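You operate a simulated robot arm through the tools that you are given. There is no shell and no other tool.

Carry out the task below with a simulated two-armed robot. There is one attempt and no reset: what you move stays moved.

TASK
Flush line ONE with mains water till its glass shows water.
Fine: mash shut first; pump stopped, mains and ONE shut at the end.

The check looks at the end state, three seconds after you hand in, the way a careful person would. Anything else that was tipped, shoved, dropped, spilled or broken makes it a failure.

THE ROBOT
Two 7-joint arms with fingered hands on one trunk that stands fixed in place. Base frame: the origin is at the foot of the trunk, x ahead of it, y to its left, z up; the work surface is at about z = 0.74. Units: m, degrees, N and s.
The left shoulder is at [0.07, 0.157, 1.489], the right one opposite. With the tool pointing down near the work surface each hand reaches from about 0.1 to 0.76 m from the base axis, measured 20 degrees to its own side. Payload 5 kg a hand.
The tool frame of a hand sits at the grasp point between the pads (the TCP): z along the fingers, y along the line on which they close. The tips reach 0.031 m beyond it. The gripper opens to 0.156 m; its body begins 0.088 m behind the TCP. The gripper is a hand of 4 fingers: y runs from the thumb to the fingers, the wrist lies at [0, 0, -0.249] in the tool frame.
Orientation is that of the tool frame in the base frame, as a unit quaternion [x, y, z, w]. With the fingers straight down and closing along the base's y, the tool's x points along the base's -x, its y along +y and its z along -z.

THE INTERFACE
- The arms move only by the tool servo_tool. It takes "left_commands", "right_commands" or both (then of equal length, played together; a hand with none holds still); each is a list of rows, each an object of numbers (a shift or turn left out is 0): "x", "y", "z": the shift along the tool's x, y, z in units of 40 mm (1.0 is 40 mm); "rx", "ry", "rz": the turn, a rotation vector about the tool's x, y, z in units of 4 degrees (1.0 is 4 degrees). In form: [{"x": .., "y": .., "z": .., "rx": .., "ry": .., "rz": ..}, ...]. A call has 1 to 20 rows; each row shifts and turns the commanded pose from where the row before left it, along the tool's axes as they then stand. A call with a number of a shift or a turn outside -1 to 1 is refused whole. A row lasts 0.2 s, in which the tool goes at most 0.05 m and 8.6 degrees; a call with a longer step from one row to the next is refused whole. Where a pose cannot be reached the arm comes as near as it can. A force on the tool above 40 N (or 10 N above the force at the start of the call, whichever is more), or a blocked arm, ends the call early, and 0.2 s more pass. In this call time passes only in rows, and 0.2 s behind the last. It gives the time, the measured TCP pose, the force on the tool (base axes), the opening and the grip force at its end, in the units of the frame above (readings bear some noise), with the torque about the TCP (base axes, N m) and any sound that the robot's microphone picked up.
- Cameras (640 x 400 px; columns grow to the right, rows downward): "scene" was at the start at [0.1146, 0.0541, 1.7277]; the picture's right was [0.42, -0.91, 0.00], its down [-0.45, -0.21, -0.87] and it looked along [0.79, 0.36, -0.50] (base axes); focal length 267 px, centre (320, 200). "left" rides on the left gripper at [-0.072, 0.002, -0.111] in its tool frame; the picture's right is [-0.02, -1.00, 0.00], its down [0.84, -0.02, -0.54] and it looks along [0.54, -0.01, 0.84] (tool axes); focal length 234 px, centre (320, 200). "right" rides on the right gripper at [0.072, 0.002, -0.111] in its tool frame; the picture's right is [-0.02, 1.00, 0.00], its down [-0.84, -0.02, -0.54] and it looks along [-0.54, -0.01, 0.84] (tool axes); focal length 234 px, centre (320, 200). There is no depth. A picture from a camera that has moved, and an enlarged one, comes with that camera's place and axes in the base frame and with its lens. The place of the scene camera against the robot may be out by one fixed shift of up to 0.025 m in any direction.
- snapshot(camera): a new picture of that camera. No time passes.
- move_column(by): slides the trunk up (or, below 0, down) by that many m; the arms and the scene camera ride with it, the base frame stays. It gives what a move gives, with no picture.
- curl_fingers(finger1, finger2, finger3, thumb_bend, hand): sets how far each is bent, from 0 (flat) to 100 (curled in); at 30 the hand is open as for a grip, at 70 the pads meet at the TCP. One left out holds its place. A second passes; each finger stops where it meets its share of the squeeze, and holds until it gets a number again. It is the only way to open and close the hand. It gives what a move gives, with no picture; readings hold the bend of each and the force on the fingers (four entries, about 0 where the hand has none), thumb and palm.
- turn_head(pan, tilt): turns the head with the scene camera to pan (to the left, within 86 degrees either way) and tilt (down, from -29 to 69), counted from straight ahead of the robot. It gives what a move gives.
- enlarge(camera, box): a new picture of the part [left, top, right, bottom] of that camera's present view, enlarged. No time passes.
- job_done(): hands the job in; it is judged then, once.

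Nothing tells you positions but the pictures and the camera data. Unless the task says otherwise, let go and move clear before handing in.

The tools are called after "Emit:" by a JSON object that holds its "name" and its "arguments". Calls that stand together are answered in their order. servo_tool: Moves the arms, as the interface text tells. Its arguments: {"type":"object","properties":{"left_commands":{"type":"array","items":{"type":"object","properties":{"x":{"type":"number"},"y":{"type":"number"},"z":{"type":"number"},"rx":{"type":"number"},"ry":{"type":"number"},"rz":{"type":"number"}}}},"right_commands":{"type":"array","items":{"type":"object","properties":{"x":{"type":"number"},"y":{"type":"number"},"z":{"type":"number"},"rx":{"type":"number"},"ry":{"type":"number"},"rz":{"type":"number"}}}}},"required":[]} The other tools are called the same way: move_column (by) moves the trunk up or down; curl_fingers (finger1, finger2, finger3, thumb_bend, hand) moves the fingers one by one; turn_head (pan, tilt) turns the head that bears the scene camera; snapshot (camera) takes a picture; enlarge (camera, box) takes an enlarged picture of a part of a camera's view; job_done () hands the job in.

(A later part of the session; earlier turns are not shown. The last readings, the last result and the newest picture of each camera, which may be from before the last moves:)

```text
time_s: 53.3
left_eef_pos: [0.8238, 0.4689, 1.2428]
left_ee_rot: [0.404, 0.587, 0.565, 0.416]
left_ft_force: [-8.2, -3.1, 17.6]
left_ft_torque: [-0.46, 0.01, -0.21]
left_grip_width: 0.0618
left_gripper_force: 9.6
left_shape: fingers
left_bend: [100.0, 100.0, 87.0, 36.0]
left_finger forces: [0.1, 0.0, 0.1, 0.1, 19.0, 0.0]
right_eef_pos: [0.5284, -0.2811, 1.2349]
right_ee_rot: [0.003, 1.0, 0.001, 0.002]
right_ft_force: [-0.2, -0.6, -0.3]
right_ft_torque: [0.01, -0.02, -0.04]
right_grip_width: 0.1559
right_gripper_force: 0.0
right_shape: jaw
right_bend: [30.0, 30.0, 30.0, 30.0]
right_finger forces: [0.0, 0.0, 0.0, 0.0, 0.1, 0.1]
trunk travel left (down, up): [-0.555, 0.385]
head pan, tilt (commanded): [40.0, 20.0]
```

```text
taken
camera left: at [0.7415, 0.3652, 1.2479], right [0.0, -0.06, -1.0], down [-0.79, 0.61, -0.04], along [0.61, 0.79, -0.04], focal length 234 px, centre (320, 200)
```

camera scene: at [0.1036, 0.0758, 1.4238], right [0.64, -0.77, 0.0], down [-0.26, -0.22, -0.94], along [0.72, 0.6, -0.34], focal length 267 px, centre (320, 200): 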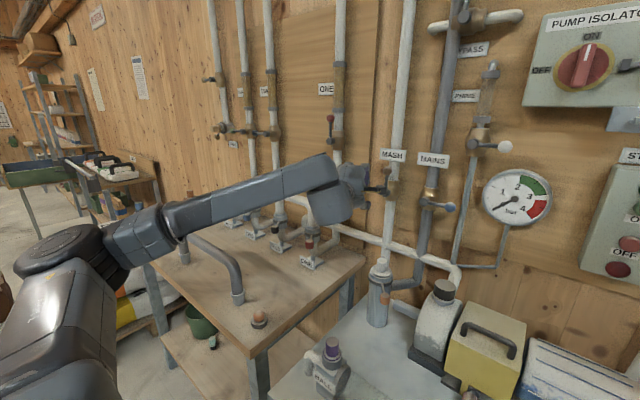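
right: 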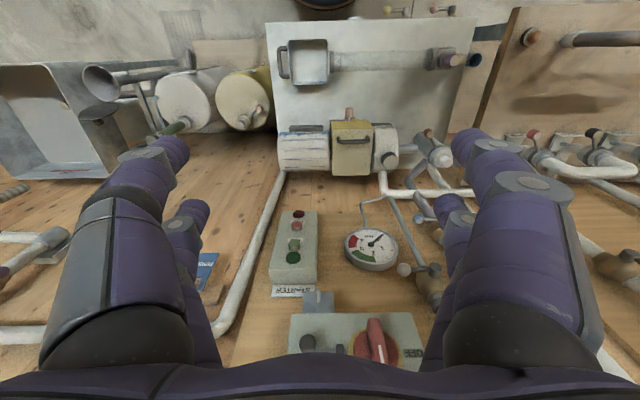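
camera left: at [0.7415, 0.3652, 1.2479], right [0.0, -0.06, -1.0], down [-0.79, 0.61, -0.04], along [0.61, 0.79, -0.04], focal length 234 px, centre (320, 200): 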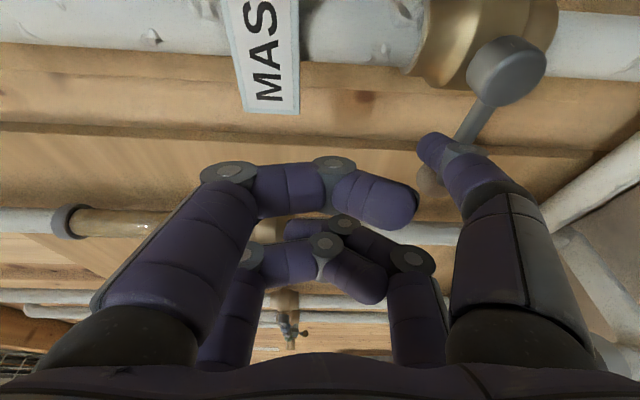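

MASH is on its stop, lever horizontal (shut). Now I lift off, back out, and move right to get the thumb under the MAINS lever.

Emit:
{"name": "servo_tool", "arguments": {"left_commands": [{"y": 0.45}, {"z": -0.75, "x": 0.26}, {"z": -0.75, "x": 0.26}, {"x": -0.84, "z": -0.29, "y": -0.03}, {"x": -0.84, "z": -0.29, "y": -0.03}, {"x": -0.84, "z": -0.29, "y": -0.03}, {"x": -0.84, "z": -0.29, "y": -0.03}, {"x": -0.84, "z": -0.29, "y": -0.03}, {"x": -0.84, "z": -0.29, "y": -0.03}, {"y": -0.6}, {"y": -0.6}, {}]}}

Emit:
{"name": "snapshot", "arguments": {"camera": "left"}}

Emit:
{"name": "turn_head", "arguments": {"pan": 20, "tilt": 15}}

Emit:
{"name": "snapshot", "arguments": {"camera": "scene"}}

```text
time_s: 55.9
left_eef_pos: [0.7634, 0.2566, 1.2102]
left_ee_rot: [0.406, 0.588, 0.564, 0.415]
left_ft_force: [0.1, 0.1, -0.3]
left_ft_torque: [-0.02, 0.02, -0.01]
left_grip_width: 0.0703
left_gripper_force: 0.0
left_shape: fingers
left_bend: [100.0, 100.0, 87.0, 30.0]
left_finger forces: [0.0, 0.0, 0.0, 0.0, 0.0, 0.0]
right_eef_pos: [0.5317, -0.2815, 1.2339]
right_ee_rot: [0.002, 1.0, 0.001, 0.0]
right_ft_force: [-0.9, 0.2, -0.1]
right_ft_torque: [0.0, 0.0, 0.03]
right_grip_width: 0.1559
right_gripper_force: 0.0
right_shape: jaw
right_bend: [30.0, 30.0, 30.0, 30.0]
right_finger forces: [0.1, 0.1, 0.1, 0.1, 0.0, 0.0]
trunk travel left (down, up): [-0.555, 0.385]
head pan, tilt (commanded): [40.0, 20.0]
```

```text
taken
camera left: at [0.6818, 0.1521, 1.2156], right [0.0, -0.06, -1.0], down [-0.79, 0.61, -0.03], along [0.61, 0.79, -0.05], focal length 234 px, centre (320, 200)
```

left: 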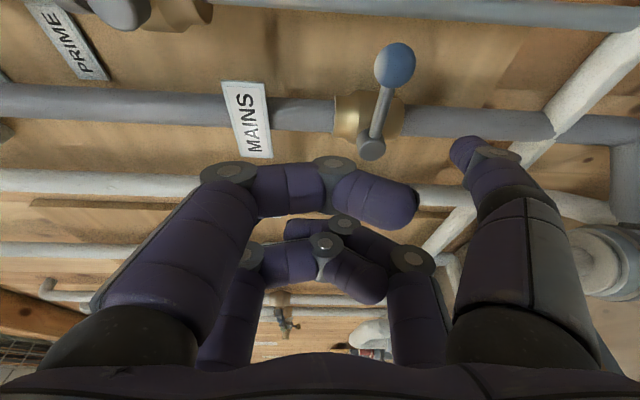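

```text
time_s: 56.7
left_eef_pos: [0.7633, 0.2569, 1.2099]
left_ee_rot: [0.406, 0.588, 0.564, 0.414]
left_ft_force: [0.8, 0.4, -0.3]
left_ft_torque: [0.0, -0.03, 0.0]
left_grip_width: 0.0703
left_gripper_force: 0.0
left_shape: fingers
left_bend: [100.0, 100.0, 87.0, 30.0]
left_finger forces: [0.0, 0.1, 0.0, 0.1, 0.0, 0.0]
right_eef_pos: [0.5316, -0.2807, 1.2328]
right_ee_rot: [0.003, 1.0, -0.001, 0.0]
right_ft_force: [-0.4, 0.5, -0.6]
right_ft_torque: [0.0, 0.01, -0.01]
right_grip_width: 0.1559
right_gripper_force: 0.1
right_shape: jaw
right_bend: [30.0, 30.0, 30.0, 30.0]
right_finger forces: [0.0, 0.0, 0.0, 0.0, 0.0, 0.0]
trunk travel left (down, up): [-0.555, 0.385]
head pan, tilt (commanded): [20.0, 15.0]
```

```text
taken
camera scene: at [0.1203, 0.0479, 1.4319], right [0.34, -0.94, 0.0], down [-0.24, -0.09, -0.97], along [0.91, 0.33, -0.26], focal length 267 px, centre (320, 200)
```

scene: 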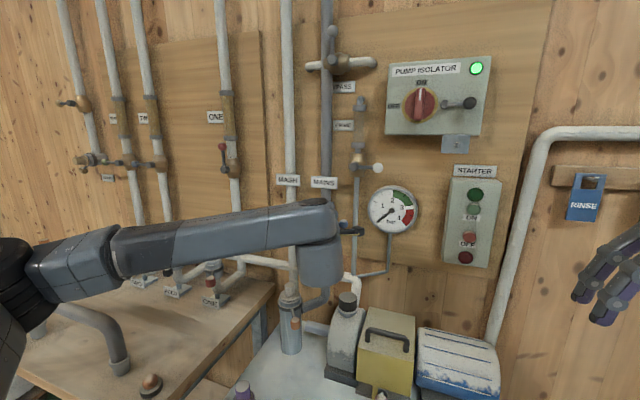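

MAINS lever: pivot (0.292, 1.158), knob at y≈0.219; the thumb tip is about 3 cm below it. I go forward under the lever and push up.

Emit:
{"name": "servo_tool", "arguments": {"left_commands": [{"z": 0.5, "x": -0.173}, {"z": 0.5, "x": -0.173}, {"z": 0.5, "x": -0.173}, {"y": 0.3}, {"y": 0.3}, {"y": 0.3}, {"y": 0.25}, {}]}}

Emit:
{"name": "snapshot", "arguments": {"camera": "left"}}

Emit:
{"name": "enlarge", "arguments": {"camera": "scene", "box": [260, 150, 440, 270]}}

```text
time_s: 58.5
left_eef_pos: [0.8283, 0.2586, 1.254]
left_ee_rot: [0.406, 0.588, 0.564, 0.414]
left_ft_force: [-0.1, -0.4, -1.5]
left_ft_torque: [-0.01, 0.08, -0.02]
left_grip_width: 0.0716
left_gripper_force: 0.7
left_shape: fingers
left_bend: [100.0, 100.0, 87.0, 29.0]
left_finger forces: [0.1, 0.0, 0.0, 0.0, 1.6, 0.0]
right_eef_pos: [0.5329, -0.2805, 1.2332]
right_ee_rot: [0.003, 1.0, 0.0, 0.0]
right_ft_force: [0.1, -0.8, 0.4]
right_ft_torque: [-0.03, 0.0, 0.03]
right_grip_width: 0.1557
right_gripper_force: 0.0
right_shape: jaw
right_bend: [30.0, 30.0, 30.0, 30.0]
right_finger forces: [0.1, 0.0, 0.0, 0.0, 0.1, 0.1]
trunk travel left (down, up): [-0.555, 0.385]
head pan, tilt (commanded): [20.0, 15.0]
```

```text
taken
camera left: at [0.7471, 0.154, 1.2587], right [0.0, -0.06, -1.0], down [-0.79, 0.61, -0.03], along [0.61, 0.79, -0.05], focal length 234 px, centre (320, 200)
```

left: 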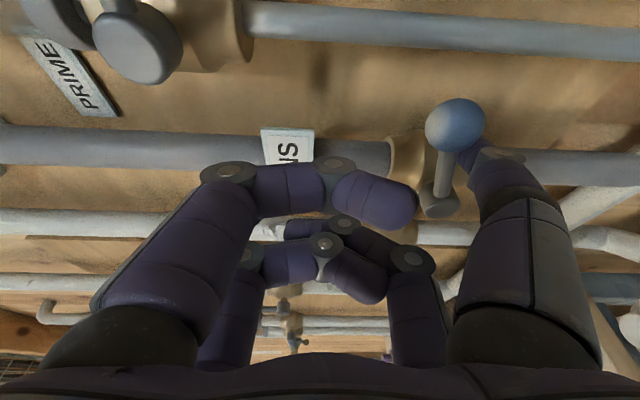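

```text
3.33 times, centred on (350, 210) of scene
camera zoom: at [0.121, 0.0479, 1.4318], right [0.34, -0.94, 0.0], down [-0.24, -0.09, -0.97], along [0.91, 0.33, -0.26], focal length 889 px, centre (220, 167)
```

zoom: 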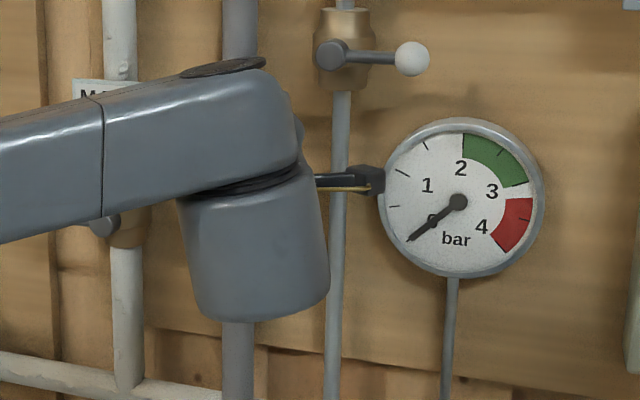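

MAINS lever lifts easily (about 20° up). I continue round the arc until it is vertical.

Emit:
{"name": "servo_tool", "arguments": {"left_commands": [{"x": 0.105, "z": 0.035, "y": 0.29}, {"x": 0.105, "z": 0.035, "y": 0.29}, {"x": 0.25, "z": 0.083, "y": 0.19}, {"x": 0.25, "z": 0.083, "y": 0.19}, {"x": 0.235, "z": 0.08, "y": 0.06}, {}]}}

Emit:
{"name": "snapshot", "arguments": {"camera": "left"}}

Emit:
{"name": "snapshot", "arguments": {"camera": "scene"}}

```text
time_s: 59.9
left_eef_pos: [0.8285, 0.2966, 1.2943]
left_ee_rot: [0.407, 0.587, 0.564, 0.415]
left_ft_force: [-0.7, -7.2, -1.7]
left_ft_torque: [-0.62, 0.03, -0.2]
left_grip_width: 0.071
left_gripper_force: 3.9
left_shape: fingers
left_bend: [100.0, 100.0, 87.0, 29.0]
left_finger forces: [0.0, 0.0, 0.0, 0.0, 7.4, 0.0]
right_eef_pos: [0.5318, -0.282, 1.2329]
right_ee_rot: [0.002, 1.0, 0.002, -0.001]
right_ft_force: [0.1, 0.2, 0.3]
right_ft_torque: [0.01, -0.01, -0.01]
right_grip_width: 0.1558
right_gripper_force: 0.0
right_shape: jaw
right_bend: [30.0, 30.0, 30.0, 30.0]
right_finger forces: [0.0, 0.0, 0.1, 0.0, 0.0, 0.0]
trunk travel left (down, up): [-0.555, 0.385]
head pan, tilt (commanded): [20.0, 15.0]
```

```text
taken
camera left: at [0.7461, 0.1929, 1.2999], right [0.0, -0.06, -1.0], down [-0.79, 0.62, -0.03], along [0.62, 0.79, -0.05], focal length 234 px, centre (320, 200)
```

left: 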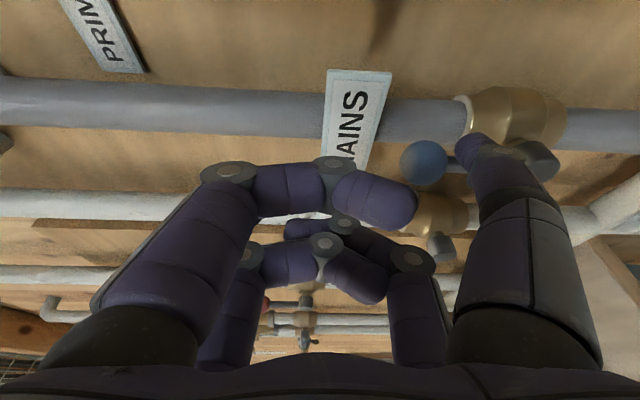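

```text
taken
camera scene: at [0.1204, 0.0464, 1.4319], right [0.34, -0.94, 0.0], down [-0.24, -0.09, -0.97], along [0.91, 0.33, -0.26], focal length 267 px, centre (320, 200)
```

scene: 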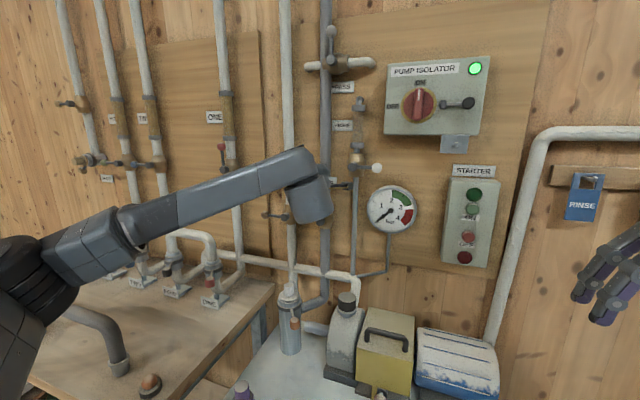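

MAINS lever looks vertical. I nudge it slightly to make sure it's against its stop, then back off.

Emit:
{"name": "servo_tool", "arguments": {"left_commands": [{"x": 0.12, "z": 0.04}, {"x": 0.12, "z": 0.04}, {}]}}

Emit:
{"name": "snapshot", "arguments": {"camera": "left"}}

```text
time_s: 60.7
left_eef_pos: [0.8266, 0.3021, 1.2945]
left_ee_rot: [0.408, 0.586, 0.564, 0.416]
left_ft_force: [-2.9, -23.0, 1.7]
left_ft_torque: [-2.13, 0.21, -0.7]
left_grip_width: 0.0718
left_gripper_force: 11.9
left_shape: fingers
left_bend: [100.0, 100.0, 87.0, 29.0]
left_finger forces: [0.0, 0.0, 0.1, 0.0, 23.3, 0.1]
right_eef_pos: [0.5318, -0.2849, 1.2321]
right_ee_rot: [0.003, 1.0, 0.003, 0.0]
right_ft_force: [0.0, 0.0, 0.4]
right_ft_torque: [0.0, -0.03, 0.03]
right_grip_width: 0.1559
right_gripper_force: 0.1
right_shape: jaw
right_bend: [30.0, 30.0, 30.0, 30.0]
right_finger forces: [0.0, 0.0, 0.0, 0.0, 0.1, 0.1]
trunk travel left (down, up): [-0.555, 0.385]
head pan, tilt (commanded): [20.0, 15.0]
```

```text
taken
camera left: at [0.7451, 0.1984, 1.3005], right [0.0, -0.06, -1.0], down [-0.79, 0.62, -0.03], along [0.62, 0.78, -0.04], focal length 234 px, centre (320, 200)
```

left: 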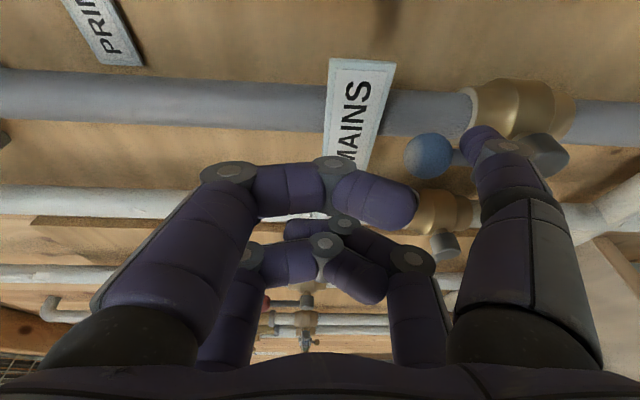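

MAINS is open on its stop. I back the hand off and look at ONE's glass and the gauge.

Emit:
{"name": "servo_tool", "arguments": {"left_commands": [{"x": -0.4, "z": -0.14}, {"z": -0.75, "x": 0.26}, {"z": -0.75, "x": 0.26}, {"z": -0.75, "x": 0.26}, {}]}}

Emit:
{"name": "turn_head", "arguments": {"pan": 30, "tilt": 5}}

Emit:
{"name": "snapshot", "arguments": {"camera": "scene"}}

Emit:
{"name": "enlarge", "arguments": {"camera": "scene", "box": [100, 80, 300, 260]}}

```text
time_s: 61.9
left_eef_pos: [0.7325, 0.2941, 1.2967]
left_ee_rot: [0.405, 0.588, 0.564, 0.414]
left_ft_force: [0.1, 0.4, 0.6]
left_ft_torque: [-0.01, 0.0, 0.01]
left_grip_width: 0.0704
left_gripper_force: 0.1
left_shape: fingers
left_bend: [100.0, 100.0, 87.0, 30.0]
left_finger forces: [0.0, 0.0, 0.1, 0.1, 0.0, 0.0]
right_eef_pos: [0.5312, -0.2815, 1.2324]
right_ee_rot: [0.003, 1.0, 0.0, -0.001]
right_ft_force: [-0.4, -0.2, -0.4]
right_ft_torque: [0.01, 0.07, -0.01]
right_grip_width: 0.1556
right_gripper_force: 0.0
right_shape: jaw
right_bend: [30.0, 30.0, 30.0, 30.0]
right_finger forces: [0.1, 0.1, 0.0, 0.0, 0.1, 0.1]
trunk travel left (down, up): [-0.555, 0.385]
head pan, tilt (commanded): [20.0, 15.0]
```

```text
time_s: 62.6
left_eef_pos: [0.7327, 0.2929, 1.2959]
left_ee_rot: [0.406, 0.588, 0.564, 0.414]
left_ft_force: [-0.4, -0.9, -0.5]
left_ft_torque: [0.01, -0.01, -0.02]
left_grip_width: 0.0704
left_gripper_force: 0.0
left_shape: fingers
left_bend: [100.0, 100.0, 87.0, 30.0]
left_finger forces: [0.1, 0.1, 0.1, 0.0, 0.1, 0.0]
right_eef_pos: [0.5311, -0.2794, 1.2324]
right_ee_rot: [0.003, 1.0, 0.001, 0.001]
right_ft_force: [0.2, -0.9, 0.2]
right_ft_torque: [0.01, 0.0, 0.01]
right_grip_width: 0.1561
right_gripper_force: 0.0
right_shape: jaw
right_bend: [30.0, 30.0, 30.0, 30.0]
right_finger forces: [0.0, 0.1, 0.1, 0.0, 0.0, 0.0]
trunk travel left (down, up): [-0.555, 0.385]
head pan, tilt (commanded): [30.0, 5.0]
```

```text
taken
camera scene: at [0.1121, 0.0616, 1.448], right [0.5, -0.87, 0.0], down [-0.08, -0.04, -1.0], along [0.86, 0.5, -0.09], focal length 267 px, centre (320, 200)
```

scene: 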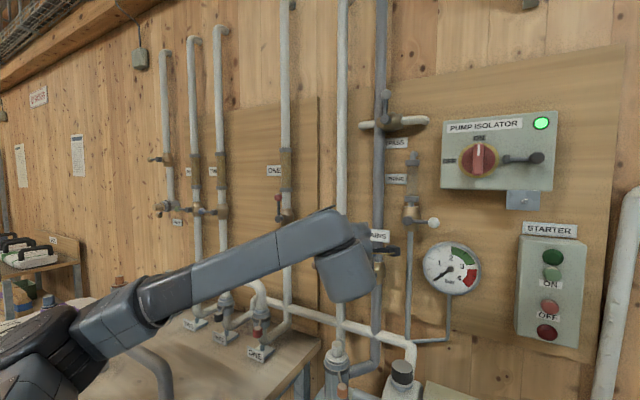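

```text
2.22 times, centred on (200, 170) of scene
camera zoom: at [0.1121, 0.0616, 1.448], right [0.5, -0.87, 0.0], down [-0.08, -0.04, -1.0], along [0.86, 0.5, -0.09], focal length 593 px, centre (587, 267)
```

zoom: 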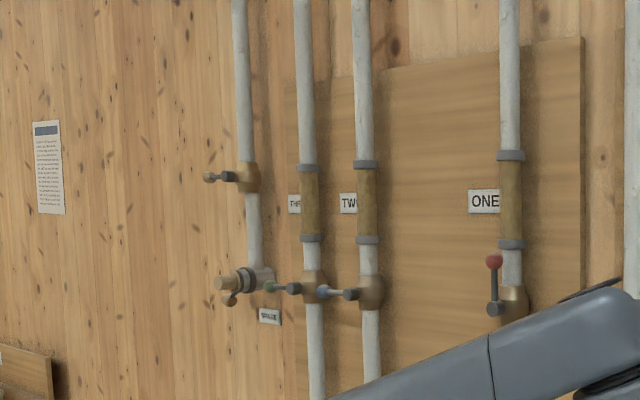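

ONE's glass is still brown, as TWO and THREE, so the pump will be needed. I check the notice on the wall and the starter close up.

Emit:
{"name": "enlarge", "arguments": {"camera": "scene", "box": [62, 128, 94, 180]}}

Emit:
{"name": "enlarge", "arguments": {"camera": "scene", "box": [500, 210, 600, 360]}}

Emit:
{"name": "enlarge", "arguments": {"camera": "scene", "box": [255, 130, 315, 220]}}

Emit:
{"name": "enlarge", "arguments": {"camera": "scene", "box": [380, 140, 480, 300]}}

```text
7.69 times, centred on (78, 154) of scene
camera zoom: at [0.1121, 0.0616, 1.448], right [0.5, -0.87, 0.0], down [-0.08, -0.04, -1.0], along [0.86, 0.5, -0.09], focal length 2051 px, centre (2182, 554)
```

zoom: 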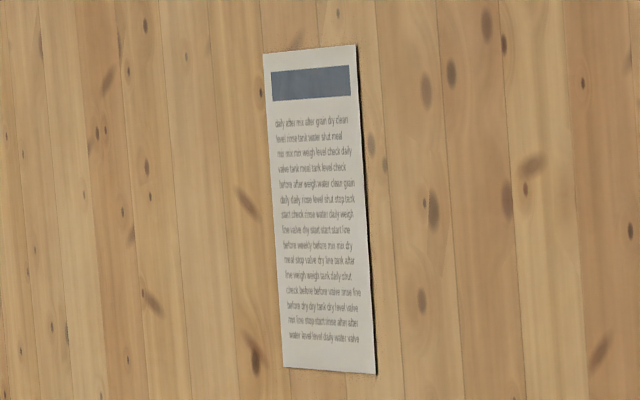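

```text
2.67 times, centred on (550, 285) of scene
camera zoom: at [0.1121, 0.0616, 1.448], right [0.5, -0.87, 0.0], down [-0.08, -0.04, -1.0], along [0.86, 0.5, -0.09], focal length 711 px, centre (-293, -27)
```

zoom: 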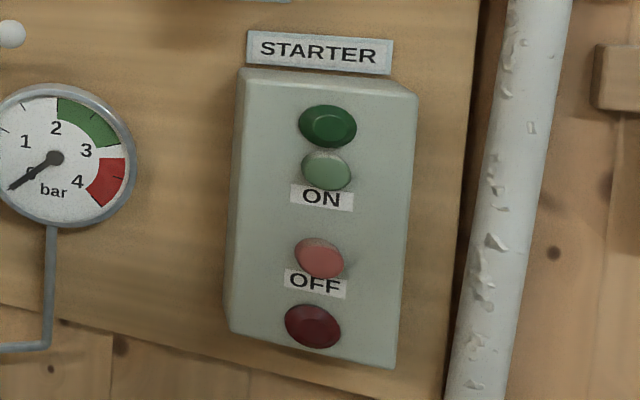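

```text
4.44 times, centred on (285, 175) of scene
camera zoom: at [0.1121, 0.0616, 1.448], right [0.5, -0.87, 0.0], down [-0.08, -0.04, -1.0], along [0.86, 0.5, -0.09], focal length 1185 px, centre (476, 311)
```

zoom: 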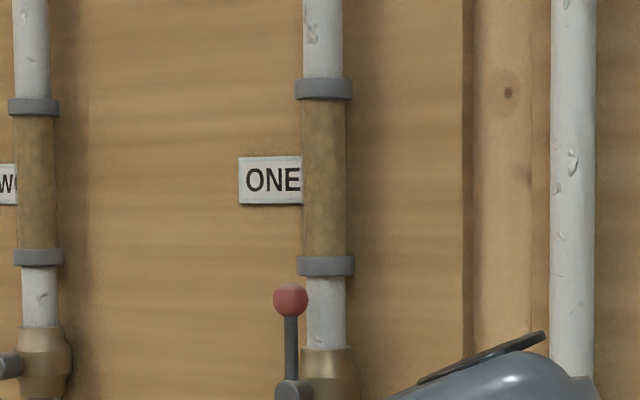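

```text
2.50 times, centred on (430, 220) of scene
camera zoom: at [0.1121, 0.0616, 1.448], right [0.5, -0.87, 0.0], down [-0.08, -0.04, -1.0], along [0.86, 0.5, -0.09], focal length 667 px, centre (45, 150)
```

zoom: 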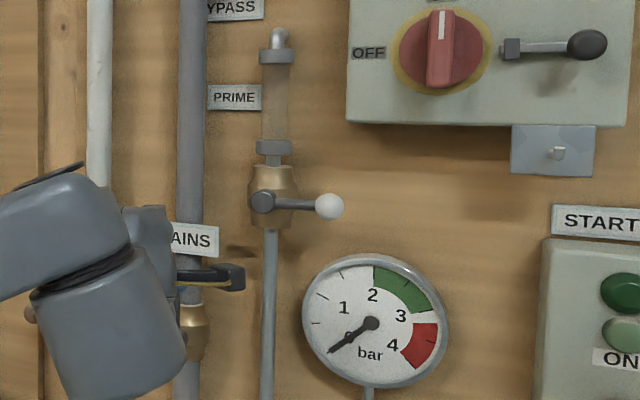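

The starter's light-green ON and pink OFF look like push buttons, with dark unlit lamps beyond them. I now bring the right hand forward, pointing at the wall.

Emit:
{"name": "servo_tool", "arguments": {"right_commands": [{"x": -1}, {"x": -1}, {"x": -1}, {"ry": -1}, {"ry": -1}, {"ry": -1}, {"ry": -1}, {"ry": -1}, {"ry": -1}, {"ry": -1}, {"ry": -1}, {"ry": -1}, {"ry": -1}, {"ry": -1}, {"ry": -1}, {"ry": -1}, {"ry": -1}, {"ry": -1}, {"ry": -1}, {}]}}

Emit:
{"name": "servo_tool", "arguments": {"right_commands": [{"ry": -1}, {"ry": -1}, {"ry": -1}, {"ry": -1}, {"ry": -1}, {"ry": -1}, {"ry": -0.6}, {}]}}

Emit:
{"name": "snapshot", "arguments": {"camera": "right"}}

Emit:
{"name": "turn_head", "arguments": {"pan": 0, "tilt": 15}}

Emit:
{"name": "snapshot", "arguments": {"camera": "scene"}}

```text
time_s: 66.8
left_eef_pos: [0.7329, 0.294, 1.2958]
left_ee_rot: [0.406, 0.588, 0.564, 0.414]
left_ft_force: [0.2, 1.0, -0.5]
left_ft_torque: [-0.02, -0.01, 0.0]
left_grip_width: 0.0706
left_gripper_force: 0.1
left_shape: fingers
left_bend: [100.0, 100.0, 87.0, 30.0]
left_finger forces: [0.0, 0.1, 0.0, 0.1, 0.0, 0.0]
right_eef_pos: [0.6515, -0.2811, 1.2338]
right_ee_rot: [0.002, 0.848, 0.0, 0.53]
right_ft_force: [0.2, 0.9, -0.2]
right_ft_torque: [0.01, 0.0, 0.04]
right_grip_width: 0.1558
right_gripper_force: 0.1
right_shape: jaw
right_bend: [30.0, 30.0, 30.0, 30.0]
right_finger forces: [0.0, 0.1, 0.1, 0.0, 0.0, 0.0]
trunk travel left (down, up): [-0.555, 0.385]
head pan, tilt (commanded): [30.0, 5.0]
```

```text
time_s: 68.6
left_eef_pos: [0.7325, 0.2925, 1.2964]
left_ee_rot: [0.406, 0.588, 0.564, 0.414]
left_ft_force: [0.0, -0.8, 0.5]
left_ft_torque: [0.01, 0.01, -0.01]
left_grip_width: 0.0704
left_gripper_force: 0.1
left_shape: fingers
left_bend: [100.0, 100.0, 87.0, 30.0]
left_finger forces: [0.1, 0.1, 0.0, 0.1, 0.0, 0.0]
right_eef_pos: [0.6525, -0.2821, 1.234]
right_ee_rot: [0.002, 0.704, -0.001, 0.71]
right_ft_force: [-0.4, 0.2, -0.3]
right_ft_torque: [-0.02, 0.01, -0.01]
right_grip_width: 0.156
right_gripper_force: 0.1
right_shape: jaw
right_bend: [30.0, 30.0, 30.0, 30.0]
right_finger forces: [0.0, 0.0, 0.0, 0.1, 0.0, 0.0]
trunk travel left (down, up): [-0.555, 0.385]
head pan, tilt (commanded): [30.0, 5.0]
```

```text
taken
camera right: at [0.5413, -0.2784, 1.1612], right [0.0, 1.0, 0.03], down [-0.55, -0.02, 0.83], along [0.83, -0.02, 0.55], focal length 234 px, centre (320, 200)
```

right: 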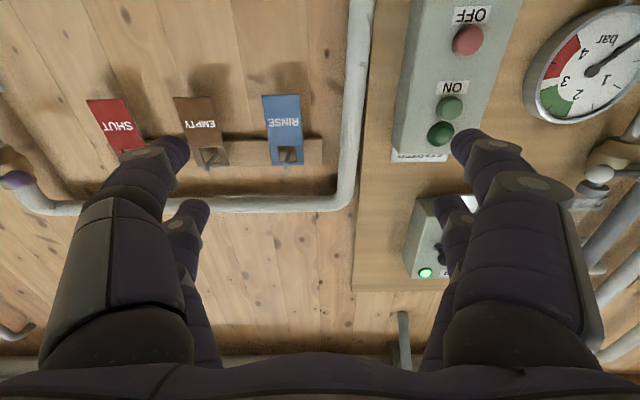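

```text
time_s: 69.6
left_eef_pos: [0.733, 0.2954, 1.2978]
left_ee_rot: [0.406, 0.588, 0.563, 0.415]
left_ft_force: [-0.7, -0.6, 0.1]
left_ft_torque: [0.01, 0.02, -0.02]
left_grip_width: 0.0702
left_gripper_force: 0.1
left_shape: fingers
left_bend: [100.0, 100.0, 87.0, 30.0]
left_finger forces: [0.0, 0.0, 0.1, 0.0, 0.0, 0.0]
right_eef_pos: [0.6519, -0.281, 1.2342]
right_ee_rot: [0.002, 0.704, -0.002, 0.71]
right_ft_force: [-0.2, 0.0, -0.1]
right_ft_torque: [0.03, 0.01, -0.01]
right_grip_width: 0.156
right_gripper_force: 0.1
right_shape: jaw
right_bend: [30.0, 30.0, 30.0, 30.0]
right_finger forces: [0.0, 0.0, 0.0, 0.0, 0.0, 0.0]
trunk travel left (down, up): [-0.555, 0.385]
head pan, tilt (commanded): [0.0, 15.0]
```

```text
taken
camera scene: at [0.1259, 0.016, 1.4319], right [0.0, -1.0, 0.0], down [-0.26, 0.0, -0.97], along [0.97, 0.0, -0.26], focal length 267 px, centre (320, 200)
```

scene: 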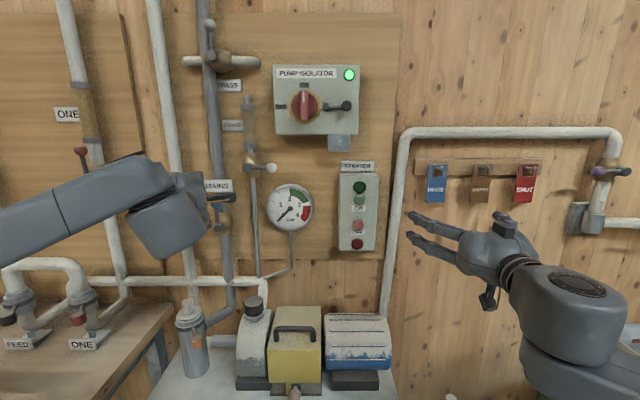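

The right camera gives ON at about (0.857, −0.114, 1.234) and OFF at z≈1.162. I make a single-finger poker with finger1 on the right hand and check its shape.

Emit:
{"name": "curl_fingers", "arguments": {"hand": "right", "thumb_bend": 100, "finger2": 100, "finger3": 60, "finger1": 30}}

Emit:
{"name": "curl_fingers", "arguments": {"hand": "right", "finger3": 88}}

Emit:
{"name": "snapshot", "arguments": {"camera": "right"}}

Emit:
{"name": "enlarge", "arguments": {"camera": "scene", "box": [320, 150, 560, 310]}}

```text
time_s: 70.6
left_eef_pos: [0.7338, 0.2934, 1.2963]
left_ee_rot: [0.405, 0.588, 0.564, 0.415]
left_ft_force: [-0.2, -0.5, -0.4]
left_ft_torque: [0.01, 0.03, 0.0]
left_grip_width: 0.0703
left_gripper_force: 0.1
left_shape: fingers
left_bend: [100.0, 100.0, 87.0, 30.0]
left_finger forces: [0.1, 0.1, 0.0, 0.0, 0.0, 0.0]
right_eef_pos: [0.6523, -0.2815, 1.2338]
right_ee_rot: [0.003, 0.705, -0.002, 0.71]
right_ft_force: [-0.7, 0.1, 0.4]
right_ft_torque: [-0.02, 0.01, -0.01]
right_grip_width: 0.0569
right_gripper_force: 0.2
right_shape: fingers
right_bend: [30.0, 100.0, 60.0, 100.0]
right_finger forces: [0.0, 0.1, 0.0, 0.0, 0.0, 0.1]
trunk travel left (down, up): [-0.555, 0.385]
head pan, tilt (commanded): [0.0, 15.0]
```

```text
time_s: 71.6
left_eef_pos: [0.7327, 0.2949, 1.2962]
left_ee_rot: [0.407, 0.588, 0.563, 0.414]
left_ft_force: [-0.2, 0.3, -0.6]
left_ft_torque: [0.01, 0.0, 0.04]
left_grip_width: 0.0707
left_gripper_force: 0.0
left_shape: fingers
left_bend: [100.0, 100.0, 87.0, 30.0]
left_finger forces: [0.0, 0.1, 0.0, 0.1, 0.0, 0.0]
right_eef_pos: [0.6523, -0.2812, 1.233]
right_ee_rot: [0.002, 0.705, -0.001, 0.71]
right_ft_force: [0.2, 0.3, 0.9]
right_ft_torque: [0.02, 0.01, -0.02]
right_grip_width: 0.0567
right_gripper_force: 0.0
right_shape: fingers
right_bend: [30.0, 100.0, 86.0, 100.0]
right_finger forces: [0.1, 0.0, 0.0, 0.0, 0.0, 0.0]
trunk travel left (down, up): [-0.555, 0.385]
head pan, tilt (commanded): [0.0, 15.0]
```

```text
taken
camera right: at [0.5413, -0.2785, 1.1611], right [0.01, 1.0, 0.03], down [-0.55, -0.02, 0.83], along [0.83, -0.02, 0.55], focal length 234 px, centre (320, 200)
```

right: 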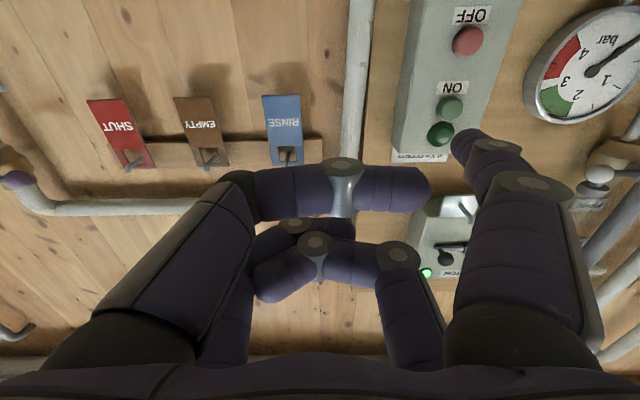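

```text
2.50 times, centred on (440, 230) of scene
camera zoom: at [0.1259, 0.0158, 1.4319], right [0.0, -1.0, 0.0], down [-0.26, 0.0, -0.97], along [0.97, 0.0, -0.26], focal length 667 px, centre (20, 125)
```

zoom: 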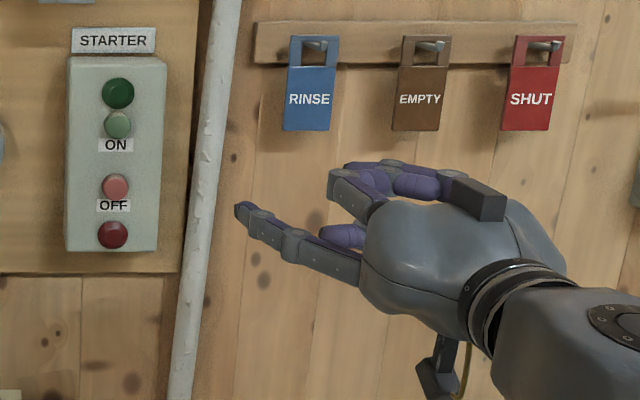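

The right-hand poker (finger1) is in the lower-left of that hand. I move it in front of ON, stopping about 4 cm short.

Emit:
{"name": "servo_tool", "arguments": {"right_commands": [{"y": 0.7, "x": -0.22}, {"y": 0.7, "x": -0.22}, {"y": 0.66, "x": -0.21}, {"z": 0.8}, {"z": 0.8}, {"z": 0.8}, {"z": 0.6}, {}]}}

Emit:
{"name": "snapshot", "arguments": {"camera": "right"}}

Emit:
{"name": "enlarge", "arguments": {"camera": "scene", "box": [300, 130, 480, 260]}}

```text
time_s: 73.4
left_eef_pos: [0.7319, 0.2938, 1.2959]
left_ee_rot: [0.406, 0.588, 0.564, 0.415]
left_ft_force: [-0.1, 0.4, 0.0]
left_ft_torque: [-0.01, 0.01, -0.03]
left_grip_width: 0.0704
left_gripper_force: 0.0
left_shape: fingers
left_bend: [100.0, 100.0, 87.0, 30.0]
left_finger forces: [0.0, 0.1, 0.0, 0.0, 0.1, 0.1]
right_eef_pos: [0.7719, -0.1994, 1.2588]
right_ee_rot: [0.003, 0.703, -0.002, 0.711]
right_ft_force: [0.0, 0.0, 0.2]
right_ft_torque: [-0.01, 0.05, 0.02]
right_grip_width: 0.0569
right_gripper_force: 0.0
right_shape: fingers
right_bend: [30.0, 100.0, 86.0, 100.0]
right_finger forces: [0.0, 0.1, 0.1, 0.0, 0.1, 0.0]
trunk travel left (down, up): [-0.555, 0.385]
head pan, tilt (commanded): [0.0, 15.0]
```

```text
taken
camera right: at [0.6609, -0.1969, 1.1868], right [0.0, 1.0, 0.02], down [-0.55, -0.02, 0.83], along [0.83, -0.02, 0.55], focal length 234 px, centre (320, 200)
```

right: 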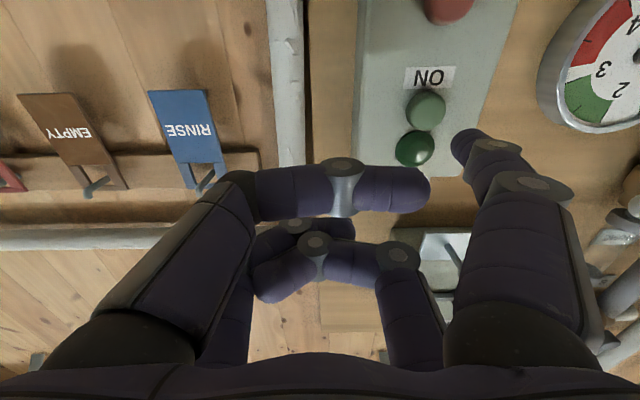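

```text
3.08 times, centred on (390, 195) of scene
camera zoom: at [0.1252, 0.0159, 1.432], right [0.0, -1.0, 0.0], down [-0.26, 0.0, -0.97], along [0.97, 0.0, -0.26], focal length 821 px, centre (105, 215)
```

zoom: 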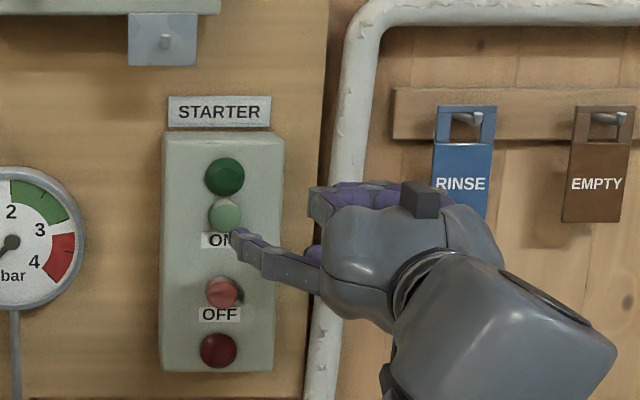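

The finger tip is lined up with ON (z≈1.236). I push forward in small steps until the button goes in.

Emit:
{"name": "servo_tool", "arguments": {"right_commands": [{"z": 0.3, "x": 0.05}, {"z": 0.3, "x": 0.03}, {"z": 0.3}, {"z": 0.25}, {"z": 0.12}, {"z": 0.12}, {}]}}

Emit:
{"name": "snapshot", "arguments": {"camera": "right"}}

Emit:
{"name": "snapshot", "arguments": {"camera": "scene"}}

```text
time_s: 75.0
left_eef_pos: [0.7334, 0.2938, 1.2953]
left_ee_rot: [0.406, 0.588, 0.564, 0.414]
left_ft_force: [0.4, -0.1, 0.2]
left_ft_torque: [-0.04, 0.01, 0.02]
left_grip_width: 0.0704
left_gripper_force: 0.0
left_shape: fingers
left_bend: [100.0, 100.0, 87.0, 30.0]
left_finger forces: [0.1, 0.0, 0.0, 0.0, 0.0, 0.1]
right_eef_pos: [0.8276, -0.1981, 1.2564]
right_ee_rot: [0.001, 0.705, -0.001, 0.709]
right_ft_force: [0.0, 0.0, -0.2]
right_ft_torque: [0.02, 0.03, 0.0]
right_grip_width: 0.0569
right_gripper_force: 0.0
right_shape: fingers
right_bend: [30.0, 100.0, 86.0, 100.0]
right_finger forces: [0.0, 0.0, 0.0, 0.1, 0.0, 0.0]
trunk travel left (down, up): [-0.555, 0.385]
head pan, tilt (commanded): [0.0, 15.0]
```

```text
taken
camera right: at [0.7169, -0.1964, 1.1844], right [0.01, 1.0, 0.02], down [-0.55, -0.02, 0.83], along [0.83, -0.02, 0.55], focal length 234 px, centre (320, 200)
```

right: 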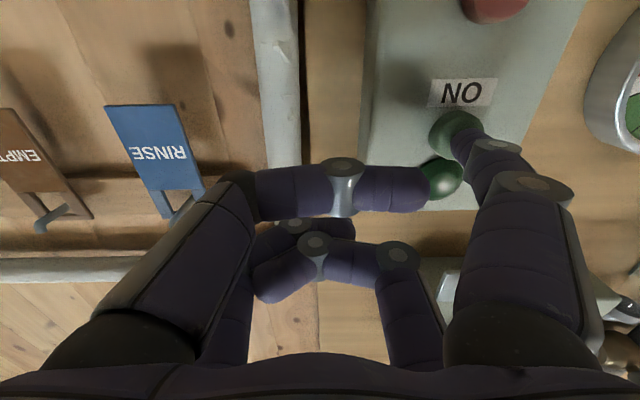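

```text
taken
camera scene: at [0.1258, 0.0158, 1.4319], right [0.0, -1.0, 0.0], down [-0.26, 0.0, -0.97], along [0.97, 0.0, -0.26], focal length 267 px, centre (320, 200)
```

scene: 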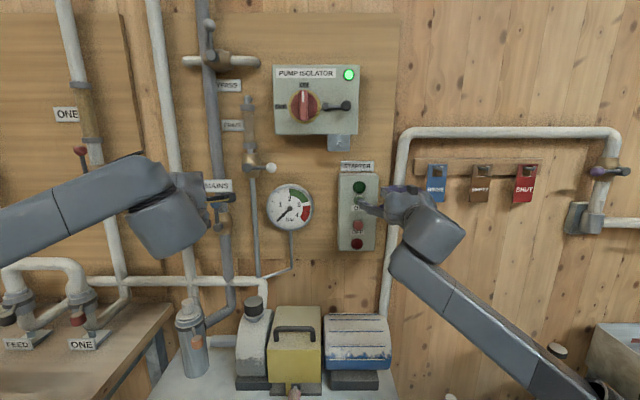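

No contact yet; the button face is about 1 cm ahead. I go on in small steps.

Emit:
{"name": "servo_tool", "arguments": {"right_commands": [{"z": 0.15}, {"z": 0.12}, {"z": 0.12}, {"z": 0.12}, {}]}}

Emit:
{"name": "snapshot", "arguments": {"camera": "scene"}}

Emit:
{"name": "snapshot", "arguments": {"camera": "right"}}

```text
time_s: 76.2
left_eef_pos: [0.7282, 0.2903, 1.2991]
left_ee_rot: [0.405, 0.588, 0.564, 0.415]
left_ft_force: [0.5, 0.3, -0.1]
left_ft_torque: [0.0, -0.03, -0.02]
left_grip_width: 0.0705
left_gripper_force: 0.1
left_shape: fingers
left_bend: [100.0, 100.0, 87.0, 30.0]
left_finger forces: [0.1, 0.0, 0.1, 0.0, 0.0, 0.0]
right_eef_pos: [0.8432, -0.2011, 1.2593]
right_ee_rot: [0.003, 0.703, -0.002, 0.711]
right_ft_force: [-33.8, -12.2, -8.0]
right_ft_torque: [-1.19, 1.04, 3.08]
right_grip_width: 0.06
right_gripper_force: 16.6
right_shape: fingers
right_bend: [22.0, 100.0, 86.0, 100.0]
right_finger forces: [33.6, 0.0, 0.1, 0.0, 0.0, 0.0]
trunk travel left (down, up): [-0.555, 0.385]
head pan, tilt (commanded): [0.0, 15.0]
heard: click
```

```text
taken
camera scene: at [0.1203, 0.013, 1.4324], right [0.0, -1.0, 0.0], down [-0.26, 0.0, -0.97], along [0.97, 0.0, -0.26], focal length 267 px, centre (320, 200)
```

scene: 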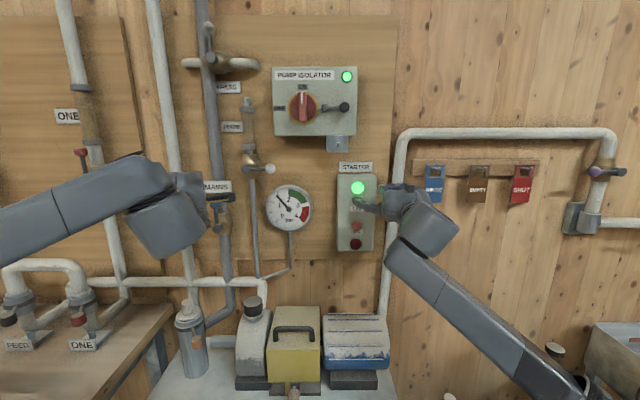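

```text
taken
camera right: at [0.7325, -0.199, 1.1871], right [0.01, 1.0, 0.03], down [-0.55, -0.02, 0.83], along [0.83, -0.02, 0.55], focal length 234 px, centre (320, 200)
```

right: 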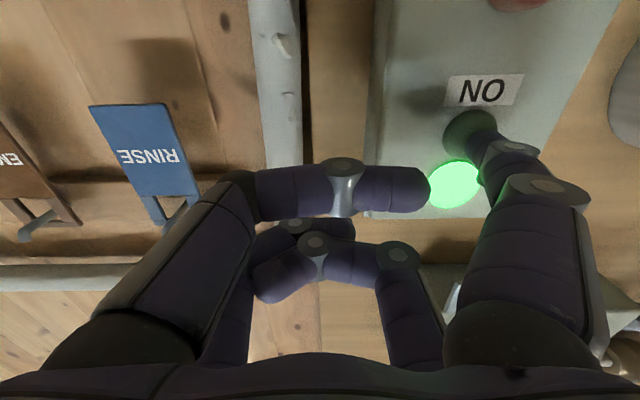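

A click, the green lamp is lit and the gauge is rising: the pump runs. I back the finger off and position it before OFF while checking the gauge and glass.

Emit:
{"name": "servo_tool", "arguments": {"right_commands": [{"z": -0.6}, {"z": -0.4}, {"x": 0.95}, {"x": 0.9}, {}]}}

Emit:
{"name": "snapshot", "arguments": {"camera": "scene"}}

Emit:
{"name": "enlarge", "arguments": {"camera": "scene", "box": [40, 60, 140, 160]}}

Emit:
{"name": "enlarge", "arguments": {"camera": "scene", "box": [200, 120, 400, 260]}}

```text
time_s: 77.4
left_eef_pos: [0.7315, 0.2937, 1.2969]
left_ee_rot: [0.406, 0.589, 0.563, 0.414]
left_ft_force: [-0.3, 0.5, 0.3]
left_ft_torque: [-0.04, -0.01, 0.01]
left_grip_width: 0.0703
left_gripper_force: 0.1
left_shape: fingers
left_bend: [100.0, 100.0, 87.0, 30.0]
left_finger forces: [0.0, 0.0, 0.0, 0.0, 0.0, 0.0]
right_eef_pos: [0.8096, -0.1985, 1.1837]
right_ee_rot: [0.002, 0.705, -0.002, 0.709]
right_ft_force: [0.2, 0.5, 0.3]
right_ft_torque: [0.01, -0.02, 0.02]
right_grip_width: 0.057
right_gripper_force: 0.0
right_shape: fingers
right_bend: [30.0, 100.0, 86.0, 100.0]
right_finger forces: [0.0, 0.1, 0.1, 0.0, 0.0, 0.0]
trunk travel left (down, up): [-0.555, 0.385]
head pan, tilt (commanded): [0.0, 15.0]
```

```text
taken
camera scene: at [0.1255, 0.0159, 1.432], right [0.0, -1.0, 0.0], down [-0.26, 0.0, -0.97], along [0.97, 0.0, -0.26], focal length 267 px, centre (320, 200)
```

scene: 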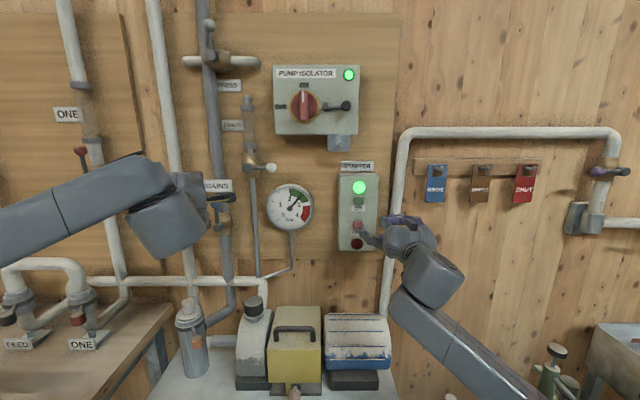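

```text
4.00 times, centred on (90, 110) of scene
camera zoom: at [0.1255, 0.0159, 1.432], right [0.0, -1.0, 0.0], down [-0.26, 0.0, -0.97], along [0.97, 0.0, -0.26], focal length 1067 px, centre (1240, 560)
```

zoom: 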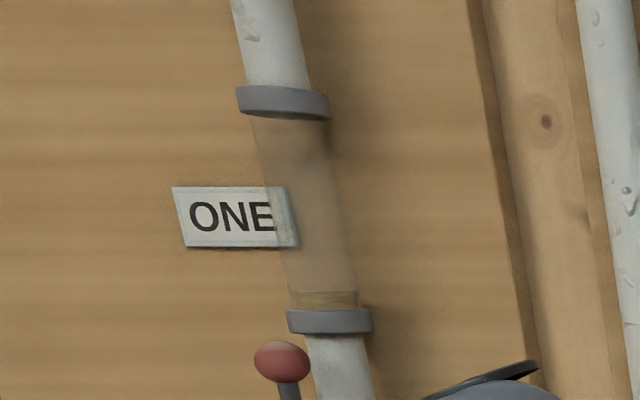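

```text
2.86 times, centred on (300, 190) of scene
camera zoom: at [0.1255, 0.0159, 1.432], right [0.0, -1.0, 0.0], down [-0.26, 0.0, -0.97], along [0.97, 0.0, -0.26], focal length 762 px, centre (377, 229)
```

zoom: 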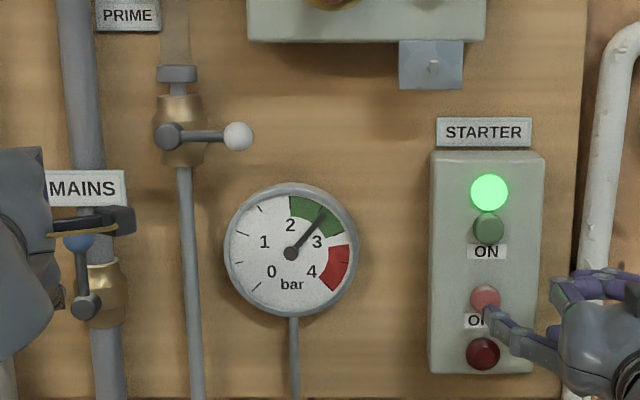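

The gauge is in the green at about 2.6 bar; ONE's glass is changing, with only a sliver of brown at the bottom. I wait a little and look again.

Emit:
{"name": "servo_tool", "arguments": {"right_commands": [{"y": 0.02}, {}]}}

Emit:
{"name": "enlarge", "arguments": {"camera": "scene", "box": [40, 60, 140, 160]}}

Emit:
{"name": "enlarge", "arguments": {"camera": "scene", "box": [200, 60, 400, 260]}}

Emit:
{"name": "snapshot", "arguments": {"camera": "right"}}

```text
time_s: 78.0
left_eef_pos: [0.7326, 0.2928, 1.2949]
left_ee_rot: [0.406, 0.588, 0.563, 0.415]
left_ft_force: [0.2, -1.3, -0.2]
left_ft_torque: [0.02, 0.0, 0.0]
left_grip_width: 0.0705
left_gripper_force: 0.1
left_shape: fingers
left_bend: [100.0, 100.0, 87.0, 30.0]
left_finger forces: [0.1, 0.0, 0.0, 0.0, 0.1, 0.0]
right_eef_pos: [0.8101, -0.198, 1.1829]
right_ee_rot: [0.002, 0.704, -0.002, 0.71]
right_ft_force: [-0.7, -0.7, 0.1]
right_ft_torque: [-0.01, -0.02, -0.03]
right_grip_width: 0.057
right_gripper_force: 0.0
right_shape: fingers
right_bend: [30.0, 100.0, 86.0, 100.0]
right_finger forces: [0.0, 0.0, 0.0, 0.0, 0.0, 0.0]
trunk travel left (down, up): [-0.555, 0.385]
head pan, tilt (commanded): [0.0, 15.0]
```

```text
4.00 times, centred on (90, 110) of scene
camera zoom: at [0.1261, 0.016, 1.4319], right [0.0, -1.0, 0.0], down [-0.26, 0.0, -0.97], along [0.97, 0.0, -0.26], focal length 1067 px, centre (1240, 560)
```

zoom: 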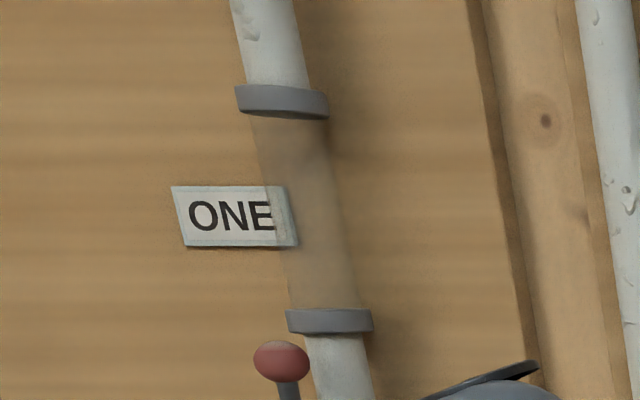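

```text
2.00 times, centred on (300, 160) of scene
camera zoom: at [0.1261, 0.016, 1.4319], right [0.0, -1.0, 0.0], down [-0.26, 0.0, -0.97], along [0.97, 0.0, -0.26], focal length 533 px, centre (360, 280)
```

zoom: 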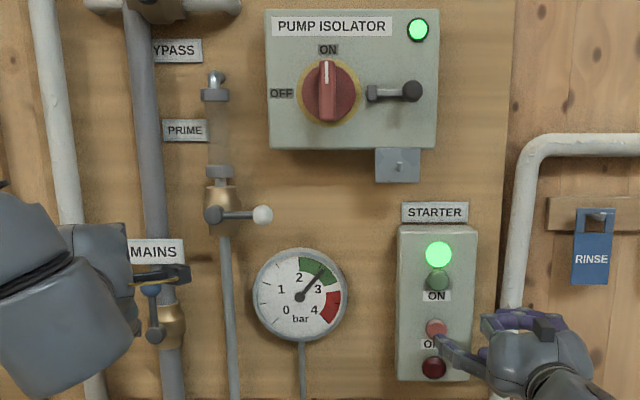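

```text
taken
camera right: at [0.6985, -0.1953, 1.1107], right [0.01, 1.0, 0.02], down [-0.55, -0.02, 0.83], along [0.83, -0.02, 0.55], focal length 234 px, centre (320, 200)
```

right: 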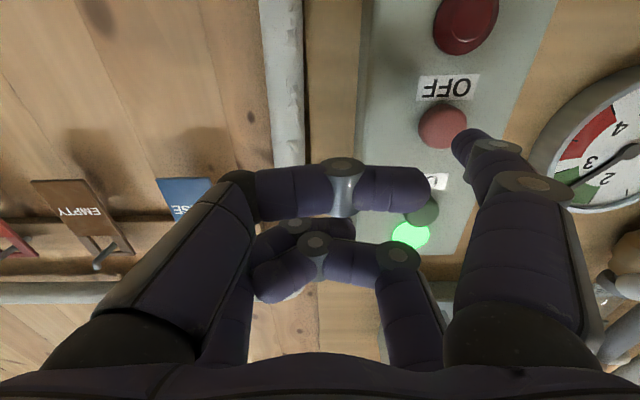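

The brown is gone and the glass now looks clear or empty, like the empty PRIME glass, so I wait for water to actually show.

Emit:
{"name": "servo_tool", "arguments": {"right_commands": [{}, {}, {}, {}]}}

Emit:
{"name": "enlarge", "arguments": {"camera": "scene", "box": [40, 60, 140, 160]}}

Emit:
{"name": "enlarge", "arguments": {"camera": "scene", "box": [200, 60, 400, 260]}}

```text
time_s: 79.0
left_eef_pos: [0.7328, 0.2945, 1.2972]
left_ee_rot: [0.406, 0.588, 0.564, 0.415]
left_ft_force: [-0.2, -0.6, 0.1]
left_ft_torque: [0.0, -0.03, 0.0]
left_grip_width: 0.0704
left_gripper_force: 0.0
left_shape: fingers
left_bend: [100.0, 100.0, 87.0, 30.0]
left_finger forces: [0.1, 0.1, 0.1, 0.1, 0.0, 0.0]
right_eef_pos: [0.8093, -0.1977, 1.1841]
right_ee_rot: [0.002, 0.705, -0.002, 0.71]
right_ft_force: [-0.8, 0.2, 0.1]
right_ft_torque: [0.0, 0.0, -0.02]
right_grip_width: 0.0569
right_gripper_force: 0.1
right_shape: fingers
right_bend: [30.0, 100.0, 86.0, 100.0]
right_finger forces: [0.0, 0.0, 0.0, 0.0, 0.0, 0.0]
trunk travel left (down, up): [-0.555, 0.385]
head pan, tilt (commanded): [0.0, 15.0]
```

```text
4.00 times, centred on (90, 110) of scene
camera zoom: at [0.126, 0.0159, 1.4319], right [0.0, -1.0, 0.0], down [-0.26, 0.0, -0.97], along [0.97, 0.0, -0.26], focal length 1067 px, centre (1240, 560)
```

zoom: 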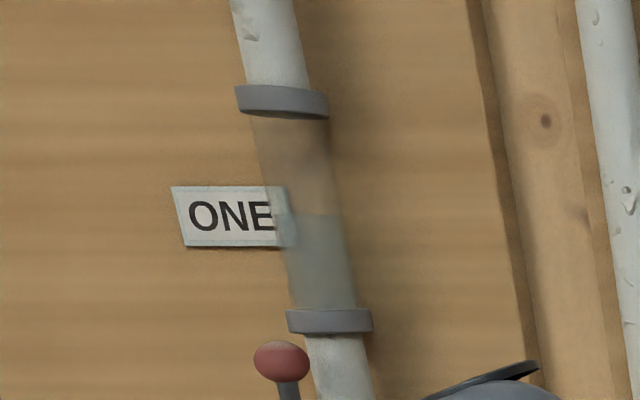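

```text
2.00 times, centred on (300, 160) of scene
camera zoom: at [0.126, 0.0159, 1.4319], right [0.0, -1.0, 0.0], down [-0.26, 0.0, -0.97], along [0.97, 0.0, -0.26], focal length 533 px, centre (360, 280)
```

zoom: 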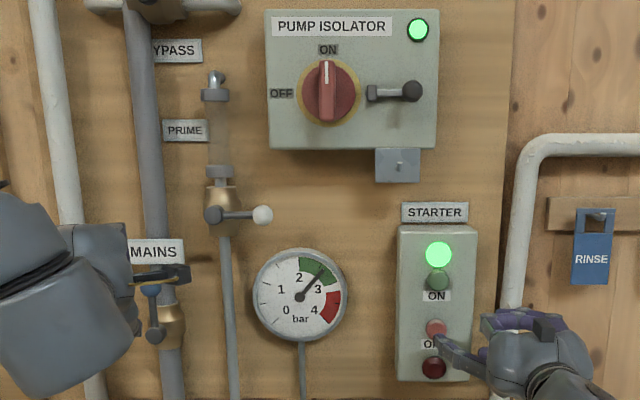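

Bluish water is now rising in the glass, about half way. I wait a little longer until it fills.

Emit:
{"name": "servo_tool", "arguments": {"right_commands": [{}, {}, {}, {}, {}]}}

Emit:
{"name": "enlarge", "arguments": {"camera": "scene", "box": [40, 60, 140, 160]}}

```text
time_s: 80.2
left_eef_pos: [0.7334, 0.2932, 1.296]
left_ee_rot: [0.406, 0.588, 0.564, 0.413]
left_ft_force: [0.5, -0.4, -0.6]
left_ft_torque: [-0.02, -0.05, 0.01]
left_grip_width: 0.0703
left_gripper_force: 0.1
left_shape: fingers
left_bend: [100.0, 100.0, 87.0, 30.0]
left_finger forces: [0.1, 0.0, 0.0, 0.0, 0.0, 0.0]
right_eef_pos: [0.8091, -0.1976, 1.1826]
right_ee_rot: [0.002, 0.705, -0.001, 0.71]
right_ft_force: [0.0, 0.1, -0.4]
right_ft_torque: [-0.02, 0.03, -0.01]
right_grip_width: 0.0574
right_gripper_force: 0.1
right_shape: fingers
right_bend: [30.0, 100.0, 86.0, 100.0]
right_finger forces: [0.0, 0.0, 0.1, 0.1, 0.0, 0.0]
trunk travel left (down, up): [-0.555, 0.385]
head pan, tilt (commanded): [0.0, 15.0]
```

```text
4.00 times, centred on (90, 110) of scene
camera zoom: at [0.1259, 0.0159, 1.4319], right [0.0, -1.0, 0.0], down [-0.26, 0.0, -0.97], along [0.97, 0.0, -0.26], focal length 1067 px, centre (1240, 560)
```

zoom: 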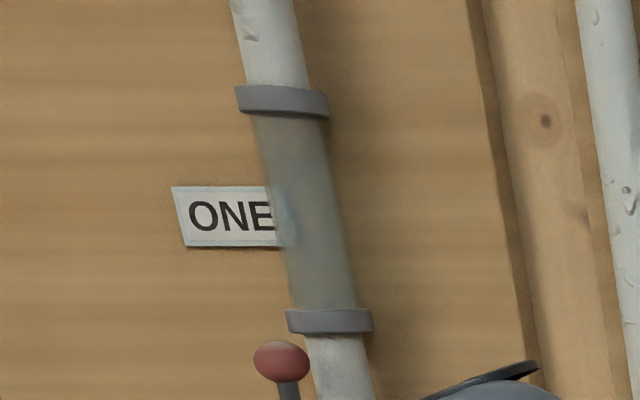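

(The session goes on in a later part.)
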